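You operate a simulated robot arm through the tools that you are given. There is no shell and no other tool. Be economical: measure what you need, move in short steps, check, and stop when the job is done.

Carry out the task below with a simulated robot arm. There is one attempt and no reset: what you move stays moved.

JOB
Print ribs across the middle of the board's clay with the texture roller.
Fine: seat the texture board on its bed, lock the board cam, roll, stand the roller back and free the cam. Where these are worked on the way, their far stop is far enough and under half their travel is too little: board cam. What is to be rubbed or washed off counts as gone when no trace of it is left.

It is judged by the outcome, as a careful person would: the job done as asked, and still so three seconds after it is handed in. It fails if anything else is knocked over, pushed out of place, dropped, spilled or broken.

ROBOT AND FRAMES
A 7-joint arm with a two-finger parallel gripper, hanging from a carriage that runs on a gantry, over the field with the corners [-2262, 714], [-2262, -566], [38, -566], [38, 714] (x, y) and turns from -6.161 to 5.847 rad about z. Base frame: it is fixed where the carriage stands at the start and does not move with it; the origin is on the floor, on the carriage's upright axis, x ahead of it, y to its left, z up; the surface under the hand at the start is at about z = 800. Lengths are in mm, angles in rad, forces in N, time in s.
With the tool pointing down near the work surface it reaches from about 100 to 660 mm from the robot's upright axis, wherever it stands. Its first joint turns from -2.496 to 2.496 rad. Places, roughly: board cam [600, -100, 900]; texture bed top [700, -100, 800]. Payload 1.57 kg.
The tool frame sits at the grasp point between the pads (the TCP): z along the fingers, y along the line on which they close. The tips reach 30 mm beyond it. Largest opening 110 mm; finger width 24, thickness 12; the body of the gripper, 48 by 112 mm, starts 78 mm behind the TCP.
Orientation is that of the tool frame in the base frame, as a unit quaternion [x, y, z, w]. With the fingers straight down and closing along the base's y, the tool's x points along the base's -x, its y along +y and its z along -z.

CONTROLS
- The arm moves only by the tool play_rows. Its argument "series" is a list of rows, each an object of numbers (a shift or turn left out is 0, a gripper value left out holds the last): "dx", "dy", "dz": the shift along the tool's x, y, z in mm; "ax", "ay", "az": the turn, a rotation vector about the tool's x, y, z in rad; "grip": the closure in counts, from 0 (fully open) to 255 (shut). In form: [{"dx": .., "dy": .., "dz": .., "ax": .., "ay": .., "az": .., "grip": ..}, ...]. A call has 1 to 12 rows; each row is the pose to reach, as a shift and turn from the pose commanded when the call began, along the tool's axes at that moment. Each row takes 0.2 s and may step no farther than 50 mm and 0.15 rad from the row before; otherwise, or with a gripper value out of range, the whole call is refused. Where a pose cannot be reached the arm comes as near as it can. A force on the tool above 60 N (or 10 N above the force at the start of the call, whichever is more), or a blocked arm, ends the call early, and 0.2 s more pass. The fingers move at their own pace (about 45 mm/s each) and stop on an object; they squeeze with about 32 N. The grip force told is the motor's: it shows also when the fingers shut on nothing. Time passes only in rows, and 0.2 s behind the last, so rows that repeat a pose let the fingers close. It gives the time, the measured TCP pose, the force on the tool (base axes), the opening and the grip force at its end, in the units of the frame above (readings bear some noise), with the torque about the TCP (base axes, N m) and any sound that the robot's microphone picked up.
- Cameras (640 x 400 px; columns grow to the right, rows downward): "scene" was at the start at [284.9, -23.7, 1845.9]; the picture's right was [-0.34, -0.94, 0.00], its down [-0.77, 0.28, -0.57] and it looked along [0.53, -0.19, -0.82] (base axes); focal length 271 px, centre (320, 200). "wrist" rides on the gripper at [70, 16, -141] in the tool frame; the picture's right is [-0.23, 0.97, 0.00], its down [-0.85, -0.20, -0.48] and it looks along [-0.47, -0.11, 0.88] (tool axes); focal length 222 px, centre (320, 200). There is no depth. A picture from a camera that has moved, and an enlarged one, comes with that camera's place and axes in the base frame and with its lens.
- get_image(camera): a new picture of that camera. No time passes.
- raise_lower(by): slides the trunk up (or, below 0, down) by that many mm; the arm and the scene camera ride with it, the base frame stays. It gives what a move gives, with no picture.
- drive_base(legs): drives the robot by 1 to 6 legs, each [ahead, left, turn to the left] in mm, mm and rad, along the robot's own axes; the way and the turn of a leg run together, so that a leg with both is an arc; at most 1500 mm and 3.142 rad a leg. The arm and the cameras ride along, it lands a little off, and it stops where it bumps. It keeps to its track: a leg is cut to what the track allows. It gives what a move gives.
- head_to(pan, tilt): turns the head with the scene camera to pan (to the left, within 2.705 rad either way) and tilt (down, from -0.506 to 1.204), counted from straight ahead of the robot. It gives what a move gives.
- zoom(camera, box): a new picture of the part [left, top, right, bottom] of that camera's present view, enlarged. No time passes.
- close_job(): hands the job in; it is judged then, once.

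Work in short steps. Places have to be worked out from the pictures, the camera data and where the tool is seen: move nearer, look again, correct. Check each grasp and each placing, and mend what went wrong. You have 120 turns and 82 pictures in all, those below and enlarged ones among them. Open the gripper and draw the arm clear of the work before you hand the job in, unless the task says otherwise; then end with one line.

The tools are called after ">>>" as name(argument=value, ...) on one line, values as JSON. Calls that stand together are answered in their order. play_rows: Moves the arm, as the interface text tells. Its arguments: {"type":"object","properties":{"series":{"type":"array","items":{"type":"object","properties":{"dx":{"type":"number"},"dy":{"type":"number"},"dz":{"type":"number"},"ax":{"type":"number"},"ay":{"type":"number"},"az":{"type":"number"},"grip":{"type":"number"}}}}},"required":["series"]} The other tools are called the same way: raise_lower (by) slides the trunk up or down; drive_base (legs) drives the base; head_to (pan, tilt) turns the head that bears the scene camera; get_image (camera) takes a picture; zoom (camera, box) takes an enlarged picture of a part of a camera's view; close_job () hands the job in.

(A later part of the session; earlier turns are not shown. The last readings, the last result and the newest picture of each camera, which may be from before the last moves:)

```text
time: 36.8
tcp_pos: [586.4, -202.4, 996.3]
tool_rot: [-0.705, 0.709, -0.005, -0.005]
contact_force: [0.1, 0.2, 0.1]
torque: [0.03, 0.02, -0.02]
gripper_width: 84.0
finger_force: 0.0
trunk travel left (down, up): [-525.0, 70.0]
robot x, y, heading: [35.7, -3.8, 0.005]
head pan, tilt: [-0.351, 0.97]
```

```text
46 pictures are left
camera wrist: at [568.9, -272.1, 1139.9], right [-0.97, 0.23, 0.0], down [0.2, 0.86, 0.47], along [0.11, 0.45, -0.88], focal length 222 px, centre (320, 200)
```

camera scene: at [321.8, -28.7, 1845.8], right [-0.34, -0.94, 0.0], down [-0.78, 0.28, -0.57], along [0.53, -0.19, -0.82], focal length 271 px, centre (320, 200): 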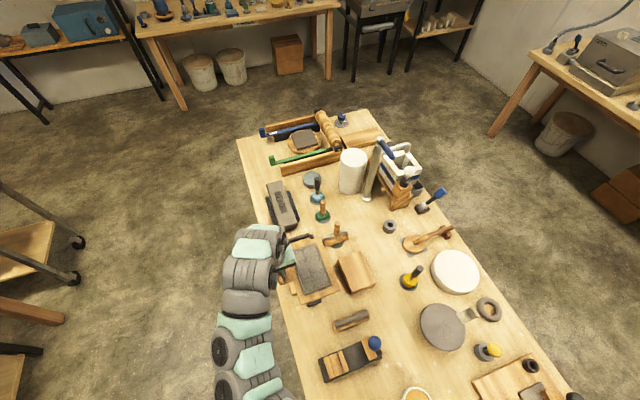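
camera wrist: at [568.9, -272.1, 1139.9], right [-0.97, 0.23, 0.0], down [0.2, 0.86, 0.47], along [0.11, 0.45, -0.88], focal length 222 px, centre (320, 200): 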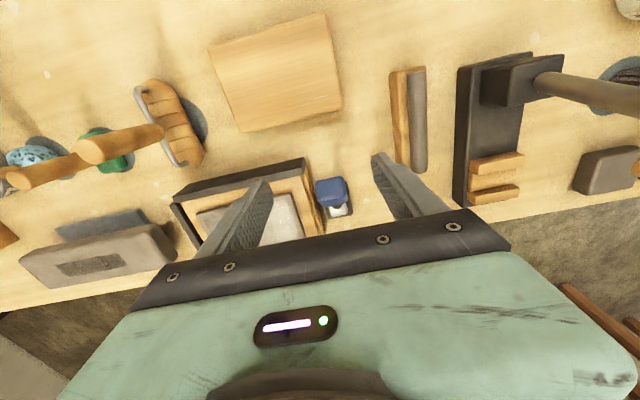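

Tool x now points base −y, tool y base −x. The grip is at (584, −157). I centre over it, narrow the opening to 60 mm, descend to z≈902 and close.

>>> play_rows(series=[{"dx": -45, "dy": 2, "grip": 116}, {"dx": -45, "dy": 2, "dz": 40}, {"dx": -45, "dy": 2, "dz": 75}, {"dx": -45, "dy": 2, "dz": 94}, {"dx": -45, "dy": 2, "dz": 94, "grip": 255}, {"dx": -45, "dy": 2, "dz": 94, "grip": 255}, {"dx": -45, "dy": 2, "dz": 94, "grip": 255}])

>>> zoom(camera="wrist", box=[220, 110, 420, 240])

```text
time: 38.4
tcp_pos: [582.8, -159.2, 902.1]
tool_rot: [-0.705, 0.709, -0.005, -0.005]
contact_force: [-2.3, 0.1, -4.8]
torque: [-0.3, 0.12, 0.11]
gripper_width: 39.6
finger_force: 28.9
trunk travel left (down, up): [-525.0, 70.0]
robot x, y, heading: [34.6, -8.3, 0.001]
head pan, tilt: [-0.351, 0.97]
```

```text
3.08 times, centred on (320, 175) of wrist
camera zoom: at [566.1, -228.1, 1044.9], right [-0.97, 0.23, 0.0], down [0.21, 0.86, 0.47], along [0.11, 0.45, -0.88], focal length 684 px, centre (320, 277)
```

zoom: 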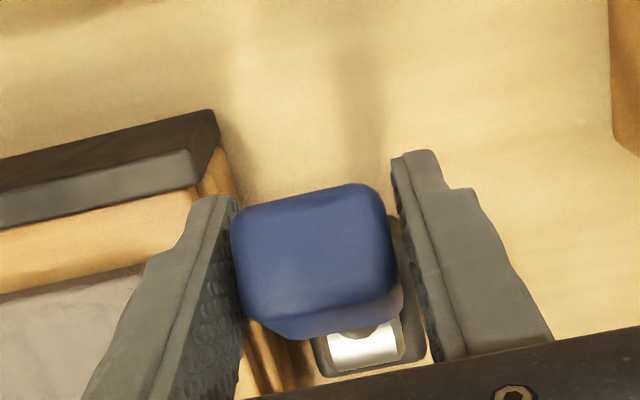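

Held (39.6 mm). I try the arc over the top: +y and +z together, small.

>>> play_rows(series=[{"dx": -4, "dz": -4}, {"dx": -9, "dz": -9}, {"dx": -9, "dz": -9}])

```text
time: 39.2
tcp_pos: [582.3, -149.5, 911.3]
tool_rot: [-0.704, 0.71, -0.005, -0.005]
contact_force: [3.1, -1.7, -21.4]
torque: [-1.16, -0.01, 0.07]
gripper_width: 39.7
finger_force: 44.8
trunk travel left (down, up): [-525.0, 70.0]
robot x, y, heading: [41.0, -5.3, -0.002]
head pan, tilt: [-0.351, 0.97]
```

It moves with it, about 21 N. I continue along the arc (radius ≈88 about y −97, z 840).

>>> play_rows(series=[{"dx": -10, "dz": -6}, {"dx": -22, "dz": -11}, {"dx": -22, "dz": -11}])

>>> zoom(camera="wrist", box=[220, 110, 420, 240])

```text
time: 40.0
tcp_pos: [582.3, -132.9, 923.3]
tool_rot: [-0.704, 0.711, -0.006, -0.005]
contact_force: [-0.3, -12.6, -6.7]
torque: [-1.24, 0.02, -0.17]
gripper_width: 39.3
finger_force: 45.0
trunk travel left (down, up): [-525.0, 70.0]
robot x, y, heading: [40.3, -5.3, -0.002]
head pan, tilt: [-0.351, 0.97]
```

```text
3.08 times, centred on (320, 175) of wrist
camera zoom: at [565.9, -200.7, 1065.8], right [-0.97, 0.24, 0.0], down [0.21, 0.86, 0.46], along [0.11, 0.45, -0.89], focal length 684 px, centre (320, 277)
```

zoom: 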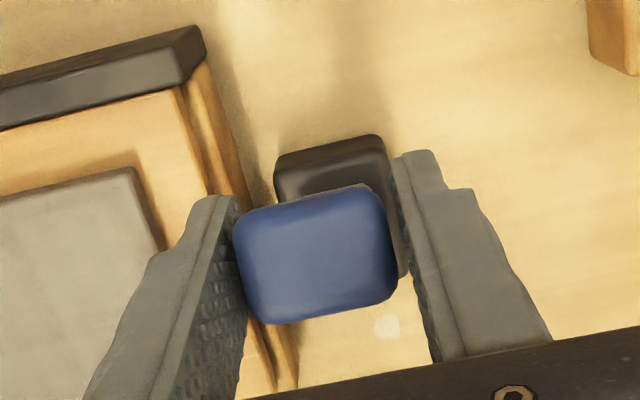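

The lever is swinging over. I continue over the top.

>>> play_rows(series=[{"dx": -10, "dz": -3}, {"dx": -20, "dz": -5}, {"dx": -32, "dz": -5}, {"dx": -44, "dz": -4}, {"dx": -44, "dz": -4}])

```text
time: 41.2
tcp_pos: [583.4, -85.6, 924.8]
tool_rot: [-0.705, 0.709, -0.006, -0.005]
contact_force: [-15.7, -10.6, 16.9]
torque: [-1.09, 0.05, -0.03]
gripper_width: 39.3
finger_force: 45.0
trunk travel left (down, up): [-525.0, 70.0]
robot x, y, heading: [37.0, -5.2, -0.003]
head pan, tilt: [-0.351, 0.97]
```

Past the top at y −86. On down the +y side.

>>> play_rows(series=[{"dx": -12, "dz": 2}, {"dx": -22, "dz": 7}, {"dx": -34, "dz": 13}, {"dx": -34, "dz": 13}])

>>> play_rows(series=[{"dx": -8, "dz": 7}, {"dx": -16, "dz": 14}, {"dx": -16, "dz": 14}])

>>> get_image(camera="wrist")

```text
time: 42.2
tcp_pos: [582.9, -49.8, 912.0]
tool_rot: [-0.706, 0.709, -0.005, -0.005]
contact_force: [-12.8, -6.4, 15.8]
torque: [-1.14, 0.11, 0.05]
gripper_width: 39.4
finger_force: 44.9
trunk travel left (down, up): [-525.0, 70.0]
robot x, y, heading: [37.9, -6.6, -0.004]
head pan, tilt: [-0.351, 0.97]
```

```text
time: 43.0
tcp_pos: [582.7, -33.6, 897.6]
tool_rot: [-0.705, 0.709, -0.004, -0.005]
contact_force: [-17.5, 3.5, 19.0]
torque: [-0.99, -0.15, -0.09]
gripper_width: 39.3
finger_force: 44.2
trunk travel left (down, up): [-525.0, 70.0]
robot x, y, heading: [37.9, -6.4, 0.004]
head pan, tilt: [-0.351, 0.97]
```

```text
43 pictures are left
camera wrist: at [566.4, -102.3, 1040.0], right [-0.97, 0.23, 0.0], down [0.21, 0.86, 0.47], along [0.11, 0.46, -0.88], focal length 222 px, centre (320, 200)
```

wrist: 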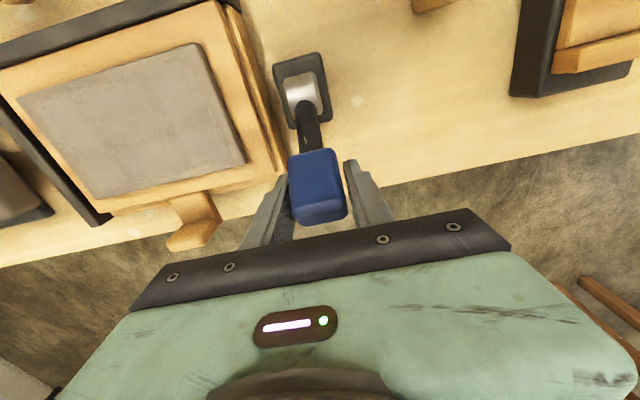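

Lever is at +45°. I continue down until it meets its stop.

>>> play_rows(series=[{"dx": -6, "dz": 7}, {"dx": -11, "dz": 14}, {"dx": -11, "dz": 14}])

>>> play_rows(series=[{"dx": -4, "dz": 8}, {"dx": -7, "dz": 15}, {"dx": -7, "dz": 15}])

>>> zoom(camera="wrist", box=[0, 0, 420, 260])

```text
time: 43.8
tcp_pos: [583.7, -26.2, 882.3]
tool_rot: [-0.705, 0.71, -0.006, -0.007]
contact_force: [-25.6, -6.3, 39.5]
torque: [-0.28, -0.29, -0.14]
gripper_width: 39.2
finger_force: 44.8
trunk travel left (down, up): [-525.0, 70.0]
robot x, y, heading: [31.4, -6.0, -0.0]
head pan, tilt: [-0.351, 0.97]
```

```text
time: 44.6
tcp_pos: [582.7, -20.7, 867.9]
tool_rot: [-0.704, 0.71, -0.006, -0.006]
contact_force: [-21.6, -14.8, 31.1]
torque: [0.37, -0.6, -0.36]
gripper_width: 39.3
finger_force: 44.5
trunk travel left (down, up): [-525.0, 70.0]
robot x, y, heading: [34.2, -8.6, -0.003]
head pan, tilt: [-0.351, 0.97]
```

```text
1.52 times, centred on (210, 130) of wrist
camera zoom: at [566.2, -89.5, 1010.6], right [-0.97, 0.24, 0.0], down [0.21, 0.86, 0.46], along [0.11, 0.45, -0.89], focal length 338 px, centre (488, 307)
```

zoom: 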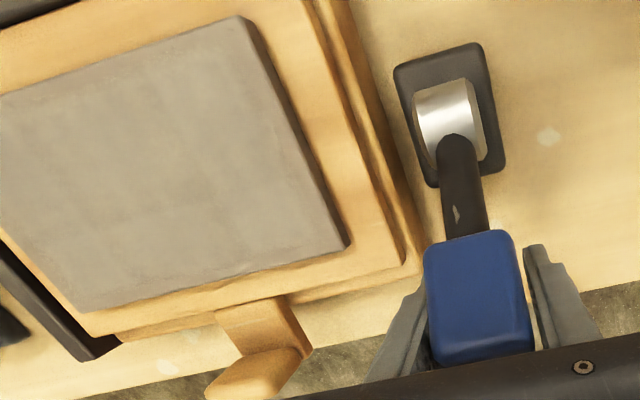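

The torque reversed around z≈882, suggesting the stop has been met. I open, rise and look at the lever and board.

>>> play_rows(series=[{"grip": 110}, {"grip": 110}, {"grip": 110, "dz": -40}, {"grip": 110, "dz": -80}, {"grip": 110, "dz": -120}, {"dz": -120, "dx": 30}, {"dz": -120, "dx": 70}])

>>> get_image(camera="wrist")

```text
time: 46.2
tcp_pos: [583.8, -85.6, 988.9]
tool_rot: [-0.705, 0.709, -0.004, -0.004]
contact_force: [-0.1, -0.3, -0.4]
torque: [0.01, 0.02, 0.03]
gripper_width: 62.7
finger_force: 0.0
trunk travel left (down, up): [-525.0, 70.0]
robot x, y, heading: [36.2, -3.9, 0.003]
head pan, tilt: [-0.351, 0.97]
```

```text
41 pictures are left
camera wrist: at [568.0, -154.1, 1132.4], right [-0.97, 0.23, 0.0], down [0.2, 0.86, 0.47], along [0.11, 0.45, -0.88], focal length 222 px, centre (320, 200)
```

wrist: 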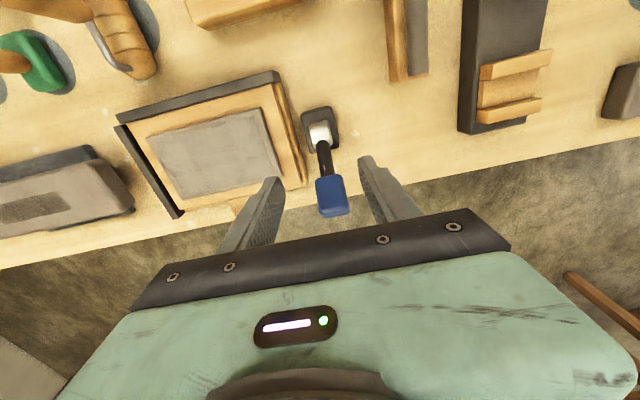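

The grip sits at about (−38, 902): 45° on the other side, i.e. its far stop. I check the board's seating in an enlarged view.

>>> zoom(camera="wrist", box=[100, 60, 350, 220])

```text
2.50 times, centred on (225, 140) of wrist
camera zoom: at [568.0, -154.1, 1132.4], right [-0.97, 0.23, 0.0], down [0.2, 0.86, 0.47], along [0.11, 0.45, -0.88], focal length 555 px, centre (558, 350)
```

zoom: 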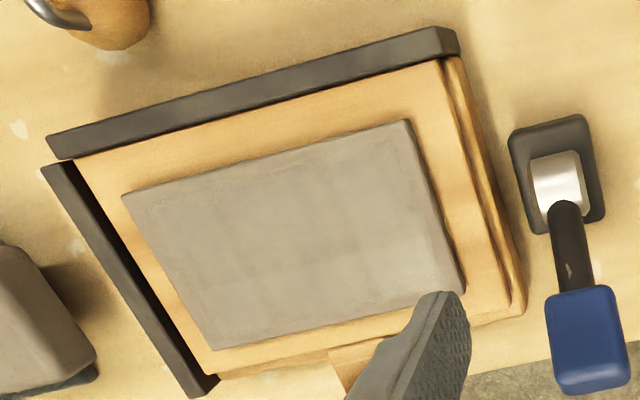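

Board seated square against both fences with clay spanning about x 644..796, y −147..−56 (centre 720, −102), cam locked. Next the roller at about (778, −265): I raise and extend the hand, then drive to y ≈ −260.

>>> play_rows(series=[{"dy": -30, "dz": -30}, {"dy": -60, "dz": -60}, {"dy": -90, "dz": -90}, {"dy": -120, "dz": -125}, {"dy": -145, "dz": -160}, {"dy": -160, "dz": -190}, {"dy": -175, "dz": -220}])

>>> drive_base(legs=[[3, -170, 0]])

>>> raise_lower(by=-200)

>>> get_image(camera="wrist")

```text
time: 47.8
tcp_pos: [759.8, -81.6, 1208.8]
tool_rot: [-0.704, 0.71, -0.005, -0.005]
contact_force: [0.4, -0.8, -0.1]
torque: [0.02, -0.04, -0.01]
gripper_width: 62.5
finger_force: 0.1
trunk travel left (down, up): [-525.0, 70.0]
robot x, y, heading: [35.5, -8.9, -0.001]
head pan, tilt: [-0.351, 0.97]
```

```text
time: 49.2
tcp_pos: [761.5, -252.0, 1209.0]
tool_rot: [-0.705, 0.709, -0.006, -0.005]
contact_force: [0.7, -0.7, -0.3]
torque: [0.0, -0.02, 0.01]
gripper_width: 62.6
finger_force: 0.0
trunk travel left (down, up): [-525.0, 70.0]
robot x, y, heading: [39.7, -173.2, -0.002]
head pan, tilt: [-0.351, 0.97]
```

```text
time: 51.4
tcp_pos: [760.2, -252.4, 1010.0]
tool_rot: [-0.705, 0.709, -0.005, -0.004]
contact_force: [-0.3, 0.1, -0.2]
torque: [0.01, 0.01, 0.03]
gripper_width: 62.7
finger_force: 0.1
trunk travel left (down, up): [-325.0, 270.0]
robot x, y, heading: [36.0, -175.0, -0.001]
head pan, tilt: [-0.351, 0.97]
```

```text
39 pictures are left
camera wrist: at [744.1, -321.1, 1152.5], right [-0.97, 0.23, 0.0], down [0.2, 0.86, 0.47], along [0.11, 0.45, -0.88], focal length 222 px, centre (320, 200)
```

wrist: 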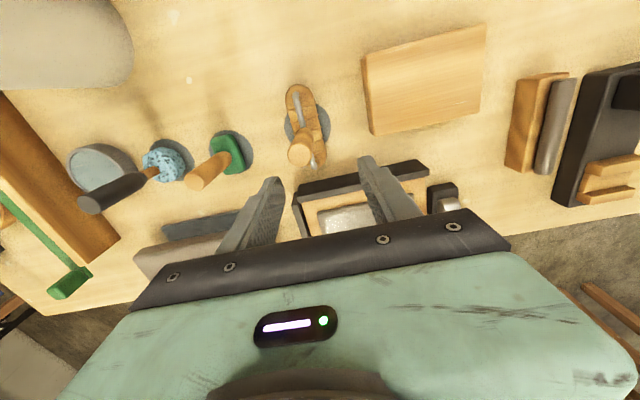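

>>> zoom(camera="wrist", box=[250, 60, 370, 200])

>>> zoom(camera="scene", box=[280, 170, 400, 290])

```text
2.86 times, centred on (310, 130) of wrist
camera zoom: at [744.1, -321.1, 1152.5], right [-0.97, 0.23, 0.0], down [0.2, 0.86, 0.47], along [0.11, 0.45, -0.88], focal length 635 px, centre (349, 400)
```

zoom: 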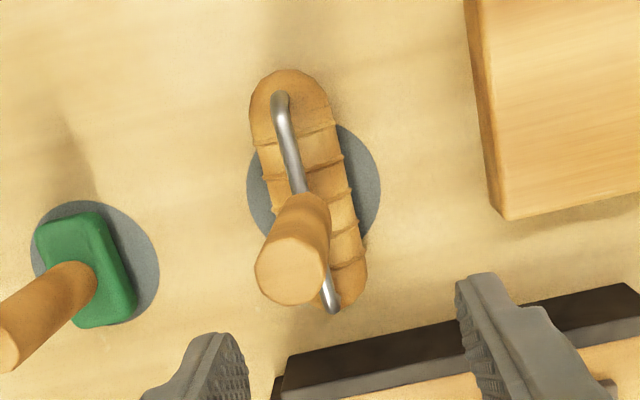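

```text
3.33 times, centred on (340, 230) of scene
camera zoom: at [322.6, -199.6, 1645.9], right [-0.34, -0.94, 0.0], down [-0.77, 0.28, -0.57], along [0.53, -0.19, -0.82], focal length 903 px, centre (253, 100)
```

zoom: 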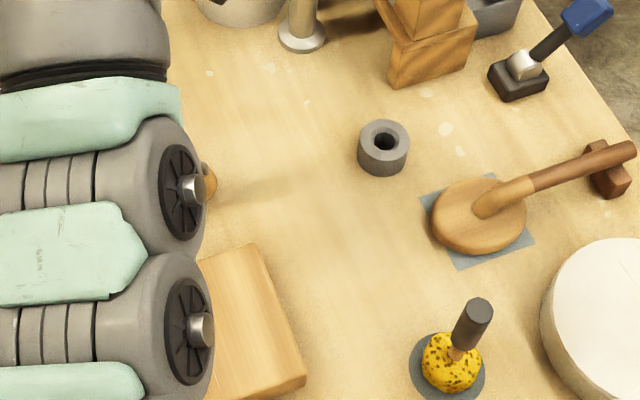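

The roller's handle top is at about (779, −264, 937), ~22 mm thick, drum along y centred at about (776, −268). I centre above it and come down to z≈970 first.

>>> play_rows(series=[{"dy": -19, "dx": 12}, {"dy": -19, "dx": 12, "dz": 20}, {"dy": -19, "dx": 12, "dz": 35}, {"dy": -19, "dx": 12, "dz": 35}])

>>> zoom(camera="wrist", box=[220, 90, 420, 240])

```text
time: 52.4
tcp_pos: [779.1, -264.5, 973.9]
tool_rot: [-0.704, 0.71, -0.006, -0.004]
contact_force: [-0.1, -0.3, 0.0]
torque: [0.01, 0.01, -0.01]
gripper_width: 62.5
finger_force: 0.0
trunk travel left (down, up): [-325.0, 270.0]
robot x, y, heading: [34.1, -179.7, 0.0]
head pan, tilt: [-0.351, 0.97]
```

```text
2.67 times, centred on (320, 165) of wrist
camera zoom: at [762.9, -334.1, 1117.7], right [-0.97, 0.23, 0.0], down [0.2, 0.86, 0.47], along [0.11, 0.45, -0.88], focal length 592 px, centre (320, 293)
```

zoom: 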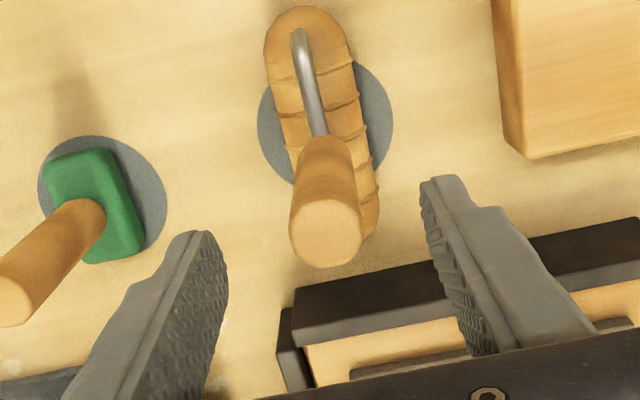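

Well centred. I descend 60 mm and close on the handle.

>>> play_rows(series=[{"dz": 25}, {"dz": 50}, {"dz": 60}, {"dz": 60}])

>>> play_rows(series=[{"grip": 255}, {"grip": 255}, {"grip": 255}, {"grip": 255}])

>>> zoom(camera="wrist", box=[220, 90, 420, 240])

```text
time: 53.4
tcp_pos: [790.0, -252.8, 925.1]
tool_rot: [-0.706, 0.709, -0.006, 0.002]
contact_force: [-0.4, -0.4, -0.7]
torque: [-0.01, 0.02, 0.02]
gripper_width: 62.6
finger_force: 0.0
trunk travel left (down, up): [-325.0, 270.0]
robot x, y, heading: [38.3, -176.4, 0.002]
head pan, tilt: [-0.351, 0.97]
```

```text
time: 54.4
tcp_pos: [793.4, -257.5, 925.0]
tool_rot: [-0.705, 0.709, -0.007, 0.003]
contact_force: [0.5, 0.8, -2.0]
torque: [0.05, 0.01, 0.0]
gripper_width: 23.5
finger_force: 28.8
trunk travel left (down, up): [-325.0, 270.0]
robot x, y, heading: [41.4, -176.2, 0.003]
head pan, tilt: [-0.351, 0.97]
```

```text
2.67 times, centred on (320, 165) of wrist
camera zoom: at [775.9, -327.0, 1066.6], right [-0.97, 0.23, -0.01], down [0.2, 0.86, 0.47], along [0.12, 0.46, -0.88], focal length 592 px, centre (320, 293)
```

zoom: 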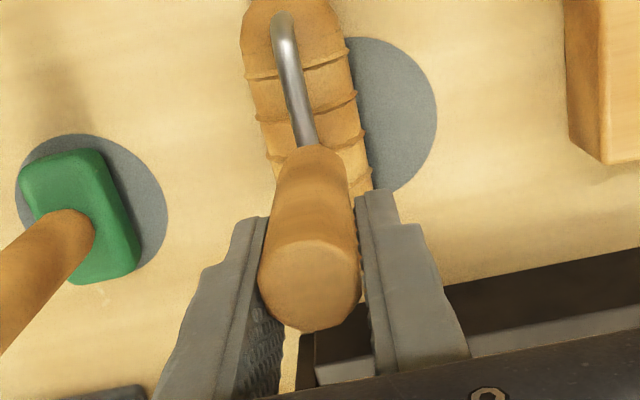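

Held (23.5 mm), though the arm drifted ~12 mm in x near its reach limit. I lift 70 mm and check the pose.

>>> play_rows(series=[{"dz": -20}, {"dz": -45}, {"dz": -70}, {"dz": -70}])

>>> get_image(camera="wrist")

```text
time: 55.4
tcp_pos: [778.6, -264.7, 982.1]
tool_rot: [-0.705, 0.71, -0.005, -0.005]
contact_force: [-0.3, -0.1, -2.6]
torque: [0.04, -0.01, 0.01]
gripper_width: 23.6
finger_force: 32.0
trunk travel left (down, up): [-325.0, 270.0]
robot x, y, heading: [42.0, -176.1, -0.004]
head pan, tilt: [-0.351, 0.97]
```

```text
34 pictures are left
camera wrist: at [762.5, -334.0, 1125.7], right [-0.97, 0.23, 0.0], down [0.21, 0.86, 0.47], along [0.11, 0.45, -0.88], focal length 222 px, centre (320, 200)
```

wrist: 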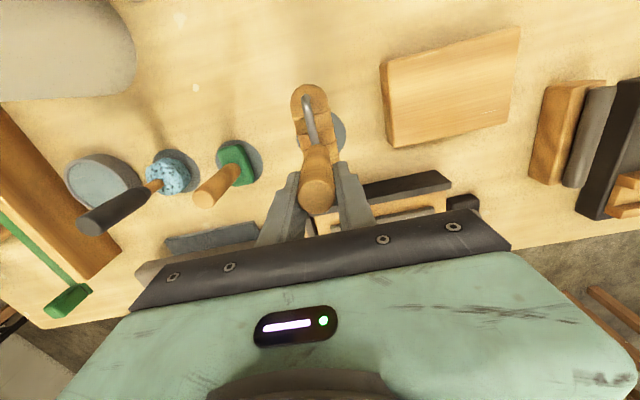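

Roller is in hand (2.6 N). Drum bottom is about 125 mm below the TCP. I raise 80 mm and drive +170 in y to bring it over the clay.

>>> play_rows(series=[{"dz": -40}, {"dz": -80}, {"dz": -80}])

>>> drive_base(legs=[[0, 170, 0]])

>>> play_rows(series=[{"dy": 25}, {"dy": 50}, {"dy": 50, "dz": 25}, {"dy": 50, "dz": 50}, {"dy": 50, "dz": 50}])

>>> get_image(camera="wrist")

>>> get_image(camera="scene")

```text
time: 56.2
tcp_pos: [782.0, -262.1, 1064.3]
tool_rot: [-0.705, 0.709, -0.005, -0.004]
contact_force: [-0.8, 0.3, -1.7]
torque: [0.03, 0.01, 0.02]
gripper_width: 23.4
finger_force: 31.6
trunk travel left (down, up): [-325.0, 270.0]
robot x, y, heading: [35.6, -177.1, -0.002]
head pan, tilt: [-0.351, 0.97]
```

```text
time: 57.7
tcp_pos: [780.9, -91.9, 1065.0]
tool_rot: [-0.704, 0.71, -0.006, -0.004]
contact_force: [0.7, 0.3, -2.5]
torque: [0.06, 0.0, 0.01]
gripper_width: 23.5
finger_force: 32.0
trunk travel left (down, up): [-325.0, 270.0]
robot x, y, heading: [34.2, -4.7, -0.001]
head pan, tilt: [-0.351, 0.97]
```

```text
time: 58.9
tcp_pos: [737.2, -94.7, 1013.3]
tool_rot: [-0.705, 0.709, -0.005, -0.005]
contact_force: [-0.8, -0.2, -3.3]
torque: [-0.01, 0.0, -0.04]
gripper_width: 23.4
finger_force: 31.7
out of reach, approached as far as the arm can: row 2, 3, 4, 5
trunk travel left (down, up): [-325.0, 270.0]
robot x, y, heading: [36.0, -0.5, 0.004]
head pan, tilt: [-0.351, 0.97]
```

```text
33 pictures are left
camera wrist: at [721.0, -164.0, 1155.4], right [-0.97, 0.23, 0.0], down [0.2, 0.86, 0.47], along [0.11, 0.45, -0.88], focal length 222 px, centre (320, 200)
```

wrist: 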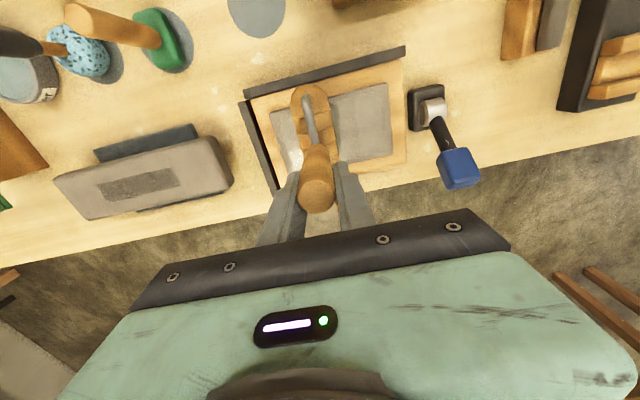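

```text
32 pictures are left
camera scene: at [322.4, -28.5, 1645.8], right [-0.34, -0.94, 0.0], down [-0.78, 0.28, -0.57], along [0.53, -0.19, -0.82], focal length 271 px, centre (320, 200)
```

scene: 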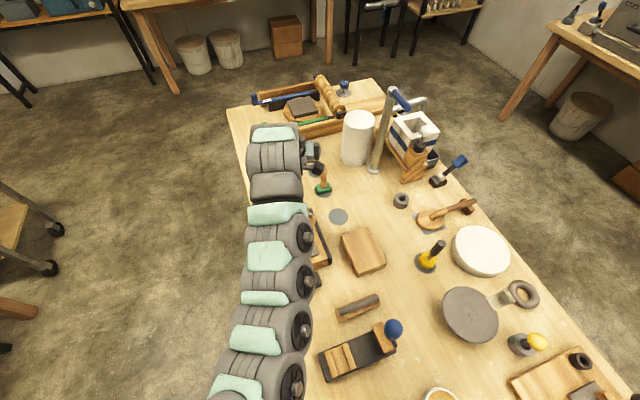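

The inner reach limit shows at this trunk height; I raise the trunk 100 mm and lower the arm instead, going to the near side (x≈690) at z≈1000.

>>> raise_lower(by=100)

>>> play_rows(series=[{"dz": 30}, {"dz": 60}, {"dz": 90}, {"dz": 105, "dy": 20}, {"dz": 105, "dy": 45}, {"dz": 105, "dy": 45}])

>>> zoom(camera="wrist", box=[180, 30, 420, 220])

```text
time: 60.2
tcp_pos: [737.1, -95.1, 1112.8]
tool_rot: [-0.705, 0.709, -0.004, -0.005]
contact_force: [-0.2, 0.3, -2.8]
torque: [0.0, -0.02, 0.02]
gripper_width: 23.5
finger_force: 32.1
trunk travel left (down, up): [-425.0, 170.0]
robot x, y, heading: [38.3, -4.9, 0.003]
head pan, tilt: [-0.351, 0.97]
```

```text
time: 61.6
tcp_pos: [693.1, -96.3, 1008.0]
tool_rot: [-0.705, 0.709, -0.004, -0.005]
contact_force: [-0.1, -0.2, -1.9]
torque: [0.05, -0.01, 0.0]
gripper_width: 23.5
finger_force: 31.7
trunk travel left (down, up): [-425.0, 170.0]
robot x, y, heading: [39.1, -4.1, 0.004]
head pan, tilt: [-0.351, 0.97]
```

```text
2.11 times, centred on (300, 125) of wrist
camera zoom: at [675.7, -165.3, 1151.1], right [-0.97, 0.23, 0.0], down [0.2, 0.86, 0.47], along [0.11, 0.45, -0.88], focal length 468 px, centre (362, 358)
```

zoom: 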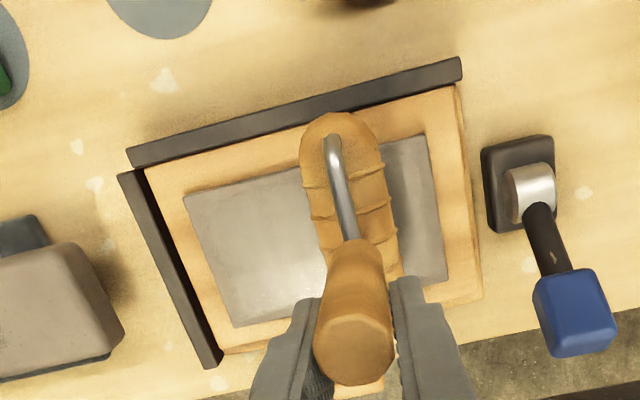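

The drum extends to about y −167, so I shift 12 mm in +y to clear the fence and center over the clay, start at x≈668, and lower to feel the clay.

>>> play_rows(series=[{"dx": -12, "dy": 12}, {"dx": -12, "dy": 25}, {"dx": -12, "dy": 25, "dz": 10}, {"dx": -12, "dy": 25, "dz": 18}, {"dx": -12, "dy": 25, "dz": 18}])

>>> play_rows(series=[{"dz": 3}, {"dz": 6}, {"dz": 6}])

```text
time: 62.8
tcp_pos: [666.4, -84.8, 990.2]
tool_rot: [-0.705, 0.709, -0.005, -0.005]
contact_force: [0.4, 0.1, -3.1]
torque: [0.04, -0.01, 0.0]
gripper_width: 23.4
finger_force: 32.1
trunk travel left (down, up): [-425.0, 170.0]
robot x, y, heading: [36.6, -3.6, 0.003]
head pan, tilt: [-0.351, 0.97]
```

```text
time: 63.6
tcp_pos: [666.9, -84.0, 982.6]
tool_rot: [-0.705, 0.709, -0.005, -0.005]
contact_force: [0.2, -0.3, -3.0]
torque: [0.01, -0.03, -0.01]
gripper_width: 23.5
finger_force: 31.6
trunk travel left (down, up): [-425.0, 170.0]
robot x, y, heading: [38.4, -4.7, 0.001]
head pan, tilt: [-0.351, 0.97]
```

>>> play_rows(series=[{"dz": 3}, {"dz": 5}, {"dz": 5}])

>>> play_rows(series=[{"dz": 3}, {"dz": 5}, {"dz": 5}])

```text
time: 64.4
tcp_pos: [668.5, -85.3, 980.9]
tool_rot: [-0.705, 0.709, -0.005, -0.004]
contact_force: [-8.7, -1.3, 27.0]
torque: [0.2, 0.49, -0.04]
gripper_width: 23.6
finger_force: 31.9
trunk travel left (down, up): [-425.0, 170.0]
robot x, y, heading: [38.8, -7.1, 0.003]
head pan, tilt: [-0.351, 0.97]
```

```text
time: 65.2
tcp_pos: [669.9, -84.7, 974.1]
tool_rot: [-0.706, 0.709, -0.006, -0.004]
contact_force: [-8.4, 0.4, 30.6]
torque: [-0.33, 0.4, -0.04]
gripper_width: 23.6
finger_force: 32.2
trunk travel left (down, up): [-425.0, 170.0]
robot x, y, heading: [38.9, -3.3, 0.001]
head pan, tilt: [-0.351, 0.97]
```

Contact made at z≈980 (about 30 N now). I ease 2 mm and roll +x across the middle.

>>> play_rows(series=[{"dz": -2}, {"dz": -2, "dy": -10}, {"dz": -2, "dy": -20}, {"dz": -2, "dy": -30}, {"dz": -2, "dy": -40}, {"dz": -2, "dy": -50}])

>>> zoom(camera="wrist", box=[180, 30, 420, 220])

```text
time: 66.6
tcp_pos: [716.3, -84.7, 975.2]
tool_rot: [-0.705, 0.709, -0.003, -0.005]
contact_force: [0.0, -0.1, -2.6]
torque: [0.04, -0.03, 0.01]
gripper_width: 23.3
finger_force: 32.4
trunk travel left (down, up): [-425.0, 170.0]
robot x, y, heading: [43.2, -6.2, 0.003]
head pan, tilt: [-0.351, 0.97]
```

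```text
2.11 times, centred on (300, 125) of wrist
camera zoom: at [700.4, -153.7, 1117.8], right [-0.97, 0.23, 0.0], down [0.21, 0.86, 0.47], along [0.11, 0.45, -0.88], focal length 468 px, centre (362, 358)
```

zoom: 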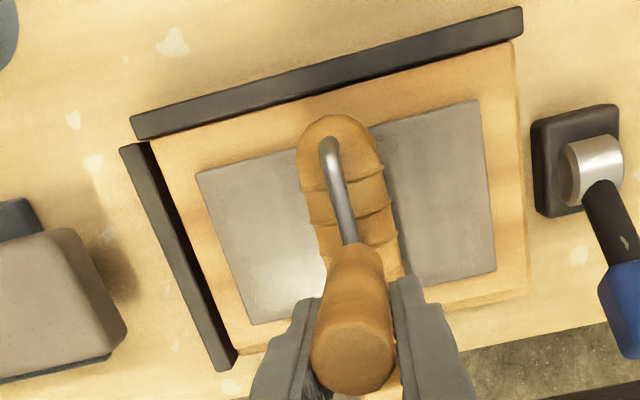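

No load while rolling (the handle slid up in the grip a little). I press again here until about 15–20 N.

>>> play_rows(series=[{"dz": 2}, {"dz": 4}, {"dz": 4}])

>>> play_rows(series=[{"dy": 8}, {"dy": 16}, {"dy": 24}, {"dy": 32}, {"dy": 40}, {"dy": 48}])

>>> zoom(camera="wrist", box=[180, 30, 420, 220])

```text
time: 67.4
tcp_pos: [719.2, -85.7, 973.8]
tool_rot: [-0.705, 0.709, -0.006, -0.005]
contact_force: [-9.5, 2.2, 30.9]
torque: [-0.33, 0.64, -0.09]
gripper_width: 23.9
finger_force: 31.6
trunk travel left (down, up): [-425.0, 170.0]
robot x, y, heading: [38.0, -4.2, 0.001]
head pan, tilt: [-0.351, 0.97]
```

```text
time: 68.8
tcp_pos: [672.4, -84.6, 973.1]
tool_rot: [-0.705, 0.71, -0.006, -0.005]
contact_force: [8.3, -1.1, 16.0]
torque: [-0.27, -0.56, 0.11]
gripper_width: 23.6
finger_force: 32.3
trunk travel left (down, up): [-425.0, 170.0]
robot x, y, heading: [36.4, -4.9, -0.003]
head pan, tilt: [-0.351, 0.97]
```

```text
2.11 times, centred on (300, 125) of wrist
camera zoom: at [655.2, -154.0, 1116.0], right [-0.97, 0.23, -0.01], down [0.2, 0.86, 0.47], along [0.11, 0.45, -0.88], focal length 468 px, centre (362, 358)
```

zoom: 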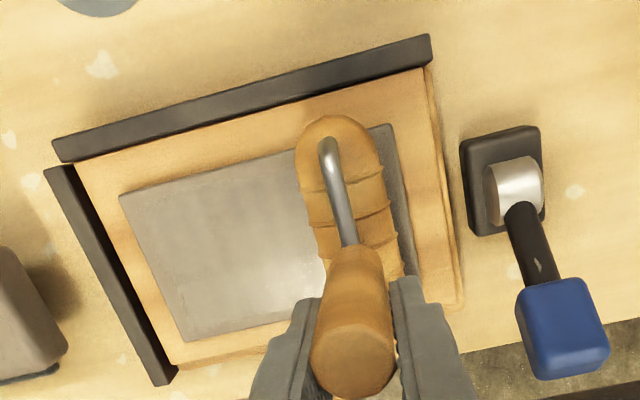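

No ribs visible yet. I make a full pass in +x under load and look again.

>>> play_rows(series=[{"dy": -8, "dz": 2}, {"dy": -16, "dz": 2}, {"dy": -24, "dz": 2}, {"dy": -32, "dz": 2}, {"dy": -40, "dz": 2}, {"dy": -48, "dz": 2}, {"dy": -56, "dz": 2}, {"dy": -64, "dz": 2}, {"dy": -72, "dz": 2}])

>>> zoom(camera="wrist", box=[240, 50, 460, 210])

```text
time: 70.8
tcp_pos: [741.2, -85.1, 970.2]
tool_rot: [-0.705, 0.709, -0.004, -0.005]
contact_force: [-1.1, 0.2, 1.3]
torque: [-0.04, -0.01, -0.03]
gripper_width: 23.7
finger_force: 32.3
trunk travel left (down, up): [-425.0, 170.0]
robot x, y, heading: [39.6, -2.7, 0.001]
head pan, tilt: [-0.351, 0.97]
```

```text
2.50 times, centred on (350, 130) of wrist
camera zoom: at [725.1, -154.2, 1112.1], right [-0.97, 0.23, 0.0], down [0.2, 0.86, 0.47], along [0.11, 0.45, -0.88], focal length 555 px, centre (245, 375)
```

zoom: 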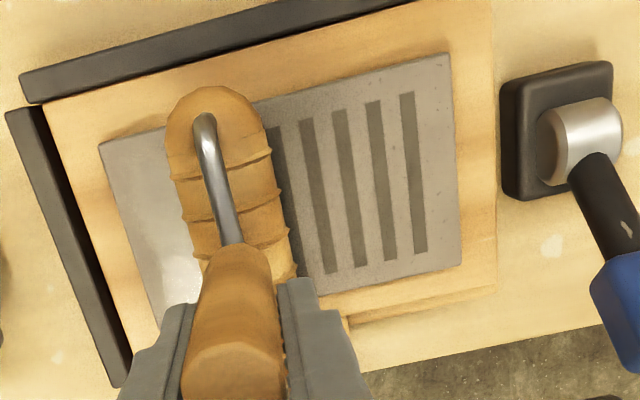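

Ribs have printed (about x 662–722 so far, 15 mm apart). I continue pressing and rolling further in +x.

>>> play_rows(series=[{"dz": 3}, {"dz": 4, "dy": -8}, {"dz": 4, "dy": -16}, {"dz": 4, "dy": -24}, {"dz": 4, "dy": -32}])

>>> zoom(camera="wrist", box=[240, 50, 460, 210])

```text
time: 72.0
tcp_pos: [775.4, -84.9, 964.6]
tool_rot: [-0.706, 0.708, -0.006, -0.005]
contact_force: [-5.9, -0.5, 14.3]
torque: [-0.12, 0.3, -0.03]
gripper_width: 23.7
finger_force: 31.8
trunk travel left (down, up): [-425.0, 170.0]
robot x, y, heading: [38.1, -5.9, 0.001]
head pan, tilt: [-0.351, 0.97]
```

```text
2.50 times, centred on (350, 130) of wrist
camera zoom: at [758.1, -154.4, 1108.4], right [-0.97, 0.23, 0.0], down [0.2, 0.86, 0.47], along [0.11, 0.45, -0.88], focal length 555 px, centre (245, 375)
```

zoom: 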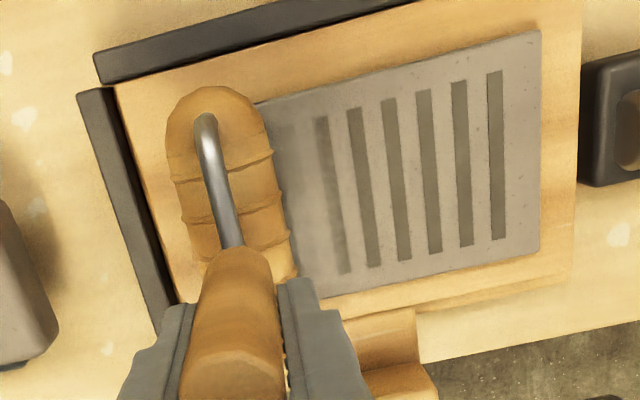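

Six ribs show, the last faint. I lift the roller 50 mm and look at the full clay.

>>> play_rows(series=[{"dz": -25}, {"dz": -60}, {"dz": -60, "dx": 40}, {"dz": -60, "dx": 60}])

>>> get_image(camera="wrist")

```text
time: 73.0
tcp_pos: [773.6, -144.0, 1025.4]
tool_rot: [-0.706, 0.709, -0.004, -0.005]
contact_force: [0.6, -0.1, -2.1]
torque: [0.03, -0.02, 0.01]
gripper_width: 23.3
finger_force: 32.7
trunk travel left (down, up): [-425.0, 170.0]
robot x, y, heading: [37.7, -5.5, 0.004]
head pan, tilt: [-0.351, 0.97]
```

```text
26 pictures are left
camera wrist: at [757.2, -213.2, 1168.4], right [-0.97, 0.23, 0.0], down [0.2, 0.86, 0.47], along [0.11, 0.45, -0.88], focal length 222 px, centre (320, 200)
```

wrist: 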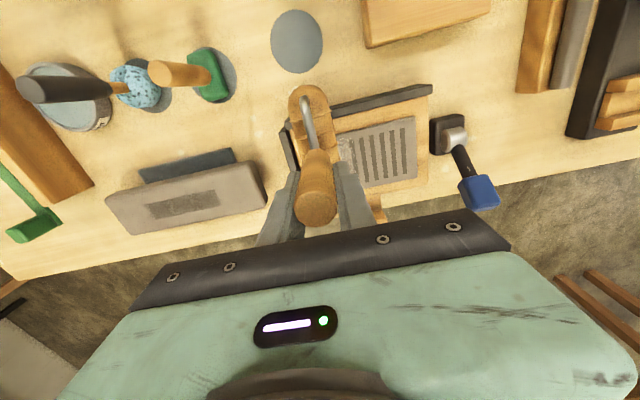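

>>> zoom(camera="wrist", box=[300, 90, 450, 210])

>>> zoom(camera="scene", box=[260, 190, 370, 290])

```text
3.33 times, centred on (375, 150) of wrist
camera zoom: at [757.2, -213.2, 1168.4], right [-0.97, 0.23, 0.0], down [0.2, 0.86, 0.47], along [0.11, 0.45, -0.88], focal length 740 px, centre (137, 367)
```

zoom: 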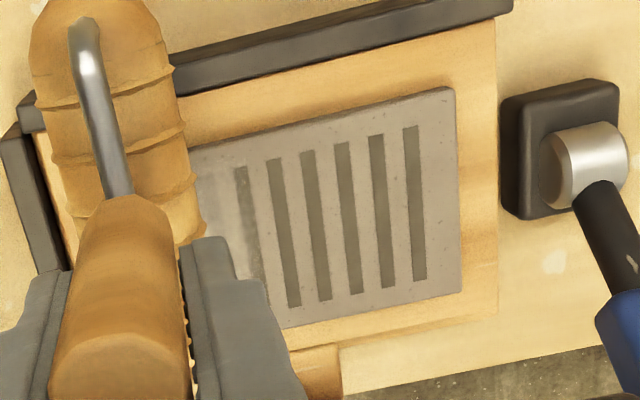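

```text
4.00 times, centred on (315, 240) of scene
camera zoom: at [322.4, -28.5, 1745.8], right [-0.34, -0.94, 0.0], down [-0.78, 0.28, -0.57], along [0.53, -0.19, -0.82], focal length 1083 px, centre (340, 40)
```

zoom: 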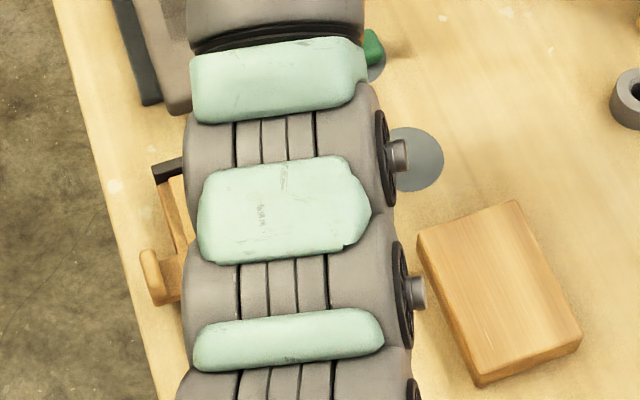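

Five ribs are deep, the sixth faint; beyond x≈725 pressure was too light. I go back over and press again, rolling x 715→785.

>>> play_rows(series=[{"dx": -30, "dy": 25}, {"dx": -60, "dy": 55}, {"dx": -60, "dy": 55, "dz": 30}, {"dx": -60, "dy": 55, "dz": 55}, {"dx": -60, "dy": 55, "dz": 61}, {"dx": -60, "dy": 55, "dz": 64}])

>>> play_rows(series=[{"dz": 3}, {"dz": 3, "dy": -7}, {"dz": 3, "dy": -14}, {"dz": 3, "dy": -21}, {"dz": 4, "dy": -28}])

>>> play_rows(series=[{"dz": 3}, {"dz": 3, "dy": -7}, {"dz": 3, "dy": -14}, {"dz": 4, "dy": -21}, {"dz": 4, "dy": -28}, {"dz": 4, "dy": -35}])

>>> zoom(camera="wrist", box=[240, 50, 460, 210])

```text
time: 74.4
tcp_pos: [720.7, -85.8, 963.3]
tool_rot: [-0.706, 0.708, -0.005, -0.005]
contact_force: [-9.6, 2.6, 31.1]
torque: [-0.32, 0.72, -0.07]
gripper_width: 23.6
finger_force: 31.8
trunk travel left (down, up): [-425.0, 170.0]
robot x, y, heading: [37.2, -4.9, 0.005]
head pan, tilt: [-0.351, 0.97]
```

```text
time: 75.6
tcp_pos: [747.8, -85.8, 958.4]
tool_rot: [-0.706, 0.709, -0.006, -0.005]
contact_force: [-7.3, -0.2, 19.5]
torque: [-0.32, 0.55, -0.18]
gripper_width: 23.6
finger_force: 31.6
trunk travel left (down, up): [-425.0, 170.0]
robot x, y, heading: [38.2, -6.9, 0.002]
head pan, tilt: [-0.351, 0.97]
```

```text
time: 77.0
tcp_pos: [782.6, -86.3, 953.9]
tool_rot: [-0.705, 0.709, -0.005, -0.005]
contact_force: [-10.5, 0.6, 25.2]
torque: [-0.08, 0.82, -0.08]
gripper_width: 23.6
finger_force: 32.2
trunk travel left (down, up): [-425.0, 170.0]
robot x, y, heading: [37.9, -6.0, -0.001]
head pan, tilt: [-0.351, 0.97]
```

```text
2.50 times, centred on (350, 130) of wrist
camera zoom: at [765.8, -154.4, 1097.0], right [-0.97, 0.23, 0.0], down [0.2, 0.86, 0.47], along [0.11, 0.45, -0.88], focal length 555 px, centre (245, 375)
```

zoom: 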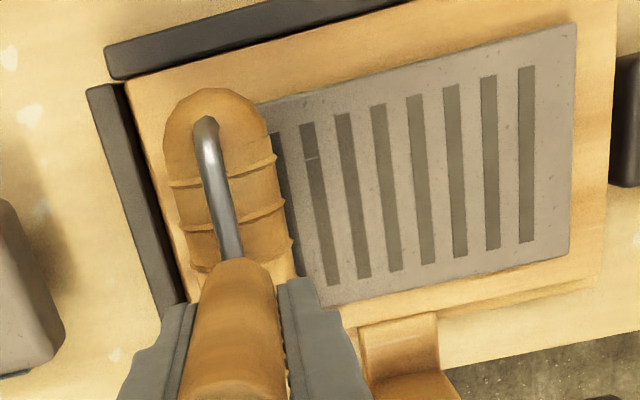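

Eight clean ribs across the middle. I lift the roller clear, then drive back to the roller's mark (centre ≈ (777, −270)).

>>> play_rows(series=[{"dz": -30}, {"dz": -60}, {"dz": -90}, {"dz": -90}])

>>> drive_base(legs=[[0, -175, 0]])

>>> get_image(camera="wrist")

```text
time: 78.0
tcp_pos: [781.0, -84.2, 1044.9]
tool_rot: [-0.705, 0.709, -0.004, -0.005]
contact_force: [-0.4, -0.4, -3.1]
torque: [0.0, 0.0, 0.01]
gripper_width: 23.7
finger_force: 31.8
trunk travel left (down, up): [-425.0, 170.0]
robot x, y, heading: [38.9, -7.3, 0.001]
head pan, tilt: [-0.351, 0.97]
```

```text
time: 79.5
tcp_pos: [780.1, -259.7, 1043.9]
tool_rot: [-0.705, 0.709, -0.004, -0.006]
contact_force: [0.0, -0.7, -2.1]
torque: [0.02, 0.0, -0.01]
gripper_width: 23.6
finger_force: 31.8
trunk travel left (down, up): [-425.0, 170.0]
robot x, y, heading: [41.8, -184.3, 0.002]
head pan, tilt: [-0.351, 0.97]
```

```text
22 pictures are left
camera wrist: at [764.8, -328.8, 1187.5], right [-0.97, 0.23, 0.0], down [0.2, 0.86, 0.47], along [0.11, 0.45, -0.88], focal length 222 px, centre (320, 200)
```

wrist: 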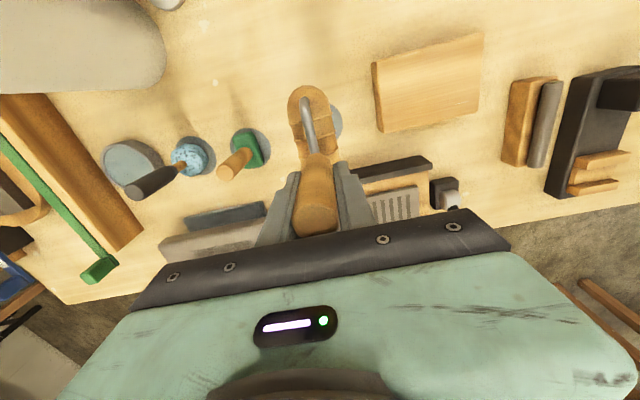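

The drum is nearly above the mark; I shift +4 in y, and use the trunk for the descent: down 100, arm up 62, down 100, leaving ~6 mm.

>>> raise_lower(by=-100)

>>> play_rows(series=[{"dx": -4, "dz": -25}, {"dx": -4, "dz": -50}, {"dx": -4, "dz": -67}, {"dx": -4, "dz": -67}])

>>> raise_lower(by=-85)

>>> get_image(camera="wrist")

```text
time: 80.8
tcp_pos: [787.5, -255.1, 951.2]
tool_rot: [-0.706, 0.709, -0.006, -0.002]
contact_force: [-0.4, 0.0, -2.1]
torque: [0.04, -0.02, 0.01]
gripper_width: 23.8
finger_force: 32.3
trunk travel left (down, up): [-325.0, 270.0]
robot x, y, heading: [35.3, -181.5, 0.003]
head pan, tilt: [-0.351, 0.97]
```

```text
time: 81.8
tcp_pos: [781.6, -256.4, 1011.6]
tool_rot: [-0.706, 0.708, -0.004, -0.005]
contact_force: [-0.3, -0.1, -2.4]
torque: [0.03, 0.01, 0.03]
gripper_width: 23.6
finger_force: 32.0
trunk travel left (down, up): [-325.0, 270.0]
robot x, y, heading: [36.9, -182.2, 0.002]
head pan, tilt: [-0.351, 0.97]
```

```text
time: 83.0
tcp_pos: [798.2, -189.1, 948.1]
tool_rot: [0.712, -0.702, -0.003, -0.015]
contact_force: [-0.1, -0.1, -2.0]
torque: [0.03, -0.03, 0.02]
gripper_width: 23.7
finger_force: 32.1
trunk travel left (down, up): [-240.0, 355.0]
robot x, y, heading: [40.4, -179.5, 0.011]
head pan, tilt: [-0.351, 0.97]
```

```text
21 pictures are left
camera wrist: at [781.8, -264.2, 1088.3], right [-0.98, 0.21, -0.01], down [0.18, 0.84, 0.5], along [0.12, 0.49, -0.86], focal length 222 px, centre (320, 200)
```

wrist: 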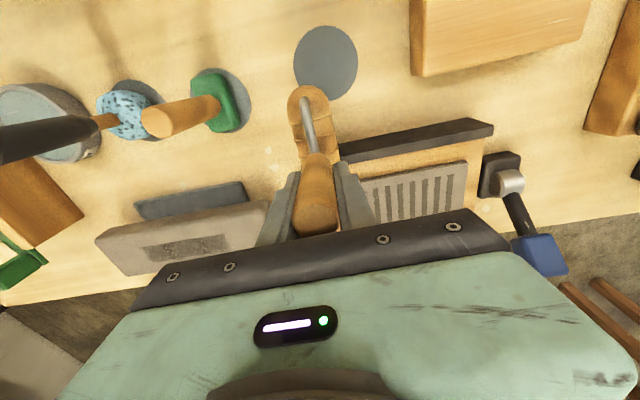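

The trunk descent deflected the arm (TCP y −189), so a link is meeting something. I look at the scene before anything else.

>>> get_image(camera="scene")

```text
20 pictures are left
camera scene: at [329.6, -174.8, 1574.4], right [-0.33, -0.94, -0.04], down [-0.77, 0.3, -0.56], along [0.54, -0.16, -0.83], focal length 271 px, centre (320, 200)
```

scene: 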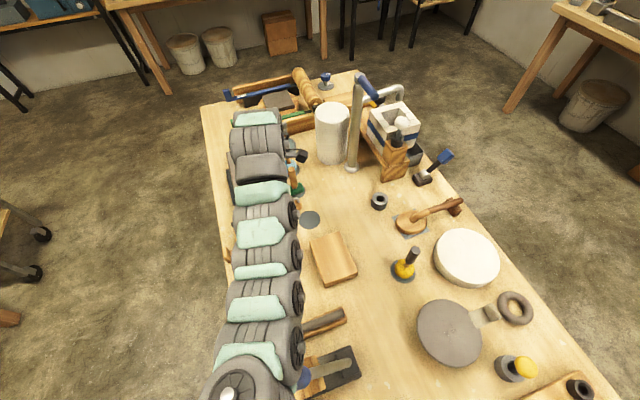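

The camera mast itself is tilted: the low arm is pressing on something near the table's near end. I raise the trunk again right away.

>>> raise_lower(by=85)

>>> raise_lower(by=100)

>>> get_image(camera="scene")

```text
time: 84.3
tcp_pos: [781.4, -256.0, 1010.3]
tool_rot: [-0.705, 0.709, -0.005, -0.005]
contact_force: [-0.1, 0.4, -2.8]
torque: [0.03, 0.02, -0.02]
gripper_width: 23.7
finger_force: 32.2
trunk travel left (down, up): [-325.0, 270.0]
robot x, y, heading: [36.6, -180.4, -0.0]
head pan, tilt: [-0.351, 0.97]
```

```text
time: 85.6
tcp_pos: [782.4, -255.1, 1113.3]
tool_rot: [-0.705, 0.709, -0.005, -0.005]
contact_force: [-0.4, 0.5, -2.3]
torque: [0.01, 0.04, -0.02]
gripper_width: 23.8
finger_force: 32.2
trunk travel left (down, up): [-425.0, 170.0]
robot x, y, heading: [36.9, -178.9, -0.0]
head pan, tilt: [-0.351, 0.97]
```

```text
19 pictures are left
camera scene: at [322.4, -204.7, 1745.7], right [-0.34, -0.94, 0.0], down [-0.78, 0.28, -0.57], along [0.53, -0.19, -0.83], focal length 271 px, centre (320, 200)
```

scene: 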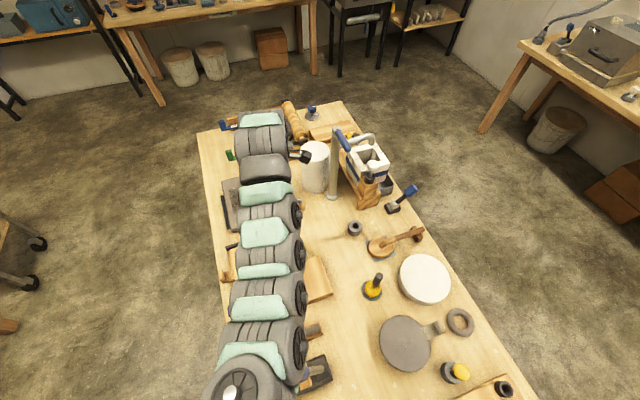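

The likely obstacle is the fixture with the blue knob at about (366, −168), right beneath the arm. I drive the carriage to y ≈ −330 so that the arm passes beside it, and swing the hand back to y −256.

>>> drive_base(legs=[[0, -150, 0]])

>>> play_rows(series=[{"dx": -40}, {"dx": -80}, {"dx": -120}, {"dx": -150}, {"dx": -150}])

>>> get_image(camera="scene")

```text
time: 87.0
tcp_pos: [781.4, -404.7, 1111.2]
tool_rot: [-0.706, 0.709, -0.005, -0.006]
contact_force: [0.2, 0.0, -3.4]
torque: [0.03, -0.03, 0.0]
gripper_width: 23.7
finger_force: 31.9
trunk travel left (down, up): [-425.0, 170.0]
robot x, y, heading: [38.3, -333.6, 0.007]
head pan, tilt: [-0.351, 0.97]
```

```text
time: 88.2
tcp_pos: [782.5, -255.7, 1110.7]
tool_rot: [-0.706, 0.709, -0.005, -0.006]
contact_force: [0.6, -0.1, -2.6]
torque: [0.03, -0.01, 0.02]
gripper_width: 23.9
finger_force: 32.3
trunk travel left (down, up): [-425.0, 170.0]
robot x, y, heading: [39.6, -332.2, 0.002]
head pan, tilt: [-0.351, 0.97]
```

```text
18 pictures are left
camera scene: at [322.5, -354.8, 1745.8], right [-0.34, -0.94, 0.0], down [-0.78, 0.28, -0.57], along [0.53, -0.19, -0.82], focal length 271 px, centre (320, 200)
```

scene: 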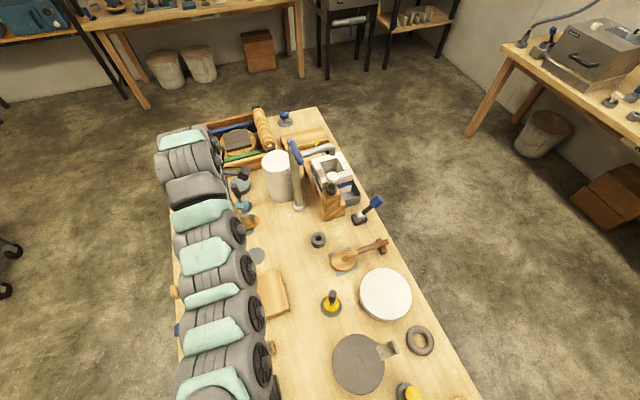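

Now I descend with the arm in stages, watching for any deviation.

>>> play_rows(series=[{"dz": 40}, {"dz": 80}, {"dz": 120}, {"dz": 140}, {"dz": 140}])

```text
time: 89.4
tcp_pos: [781.6, -256.7, 969.3]
tool_rot: [-0.705, 0.709, -0.005, -0.005]
contact_force: [-0.1, 0.1, -2.8]
torque: [0.03, -0.01, -0.01]
gripper_width: 24.0
finger_force: 32.3
trunk travel left (down, up): [-425.0, 170.0]
robot x, y, heading: [36.5, -330.0, 0.003]
head pan, tilt: [-0.351, 0.97]
```

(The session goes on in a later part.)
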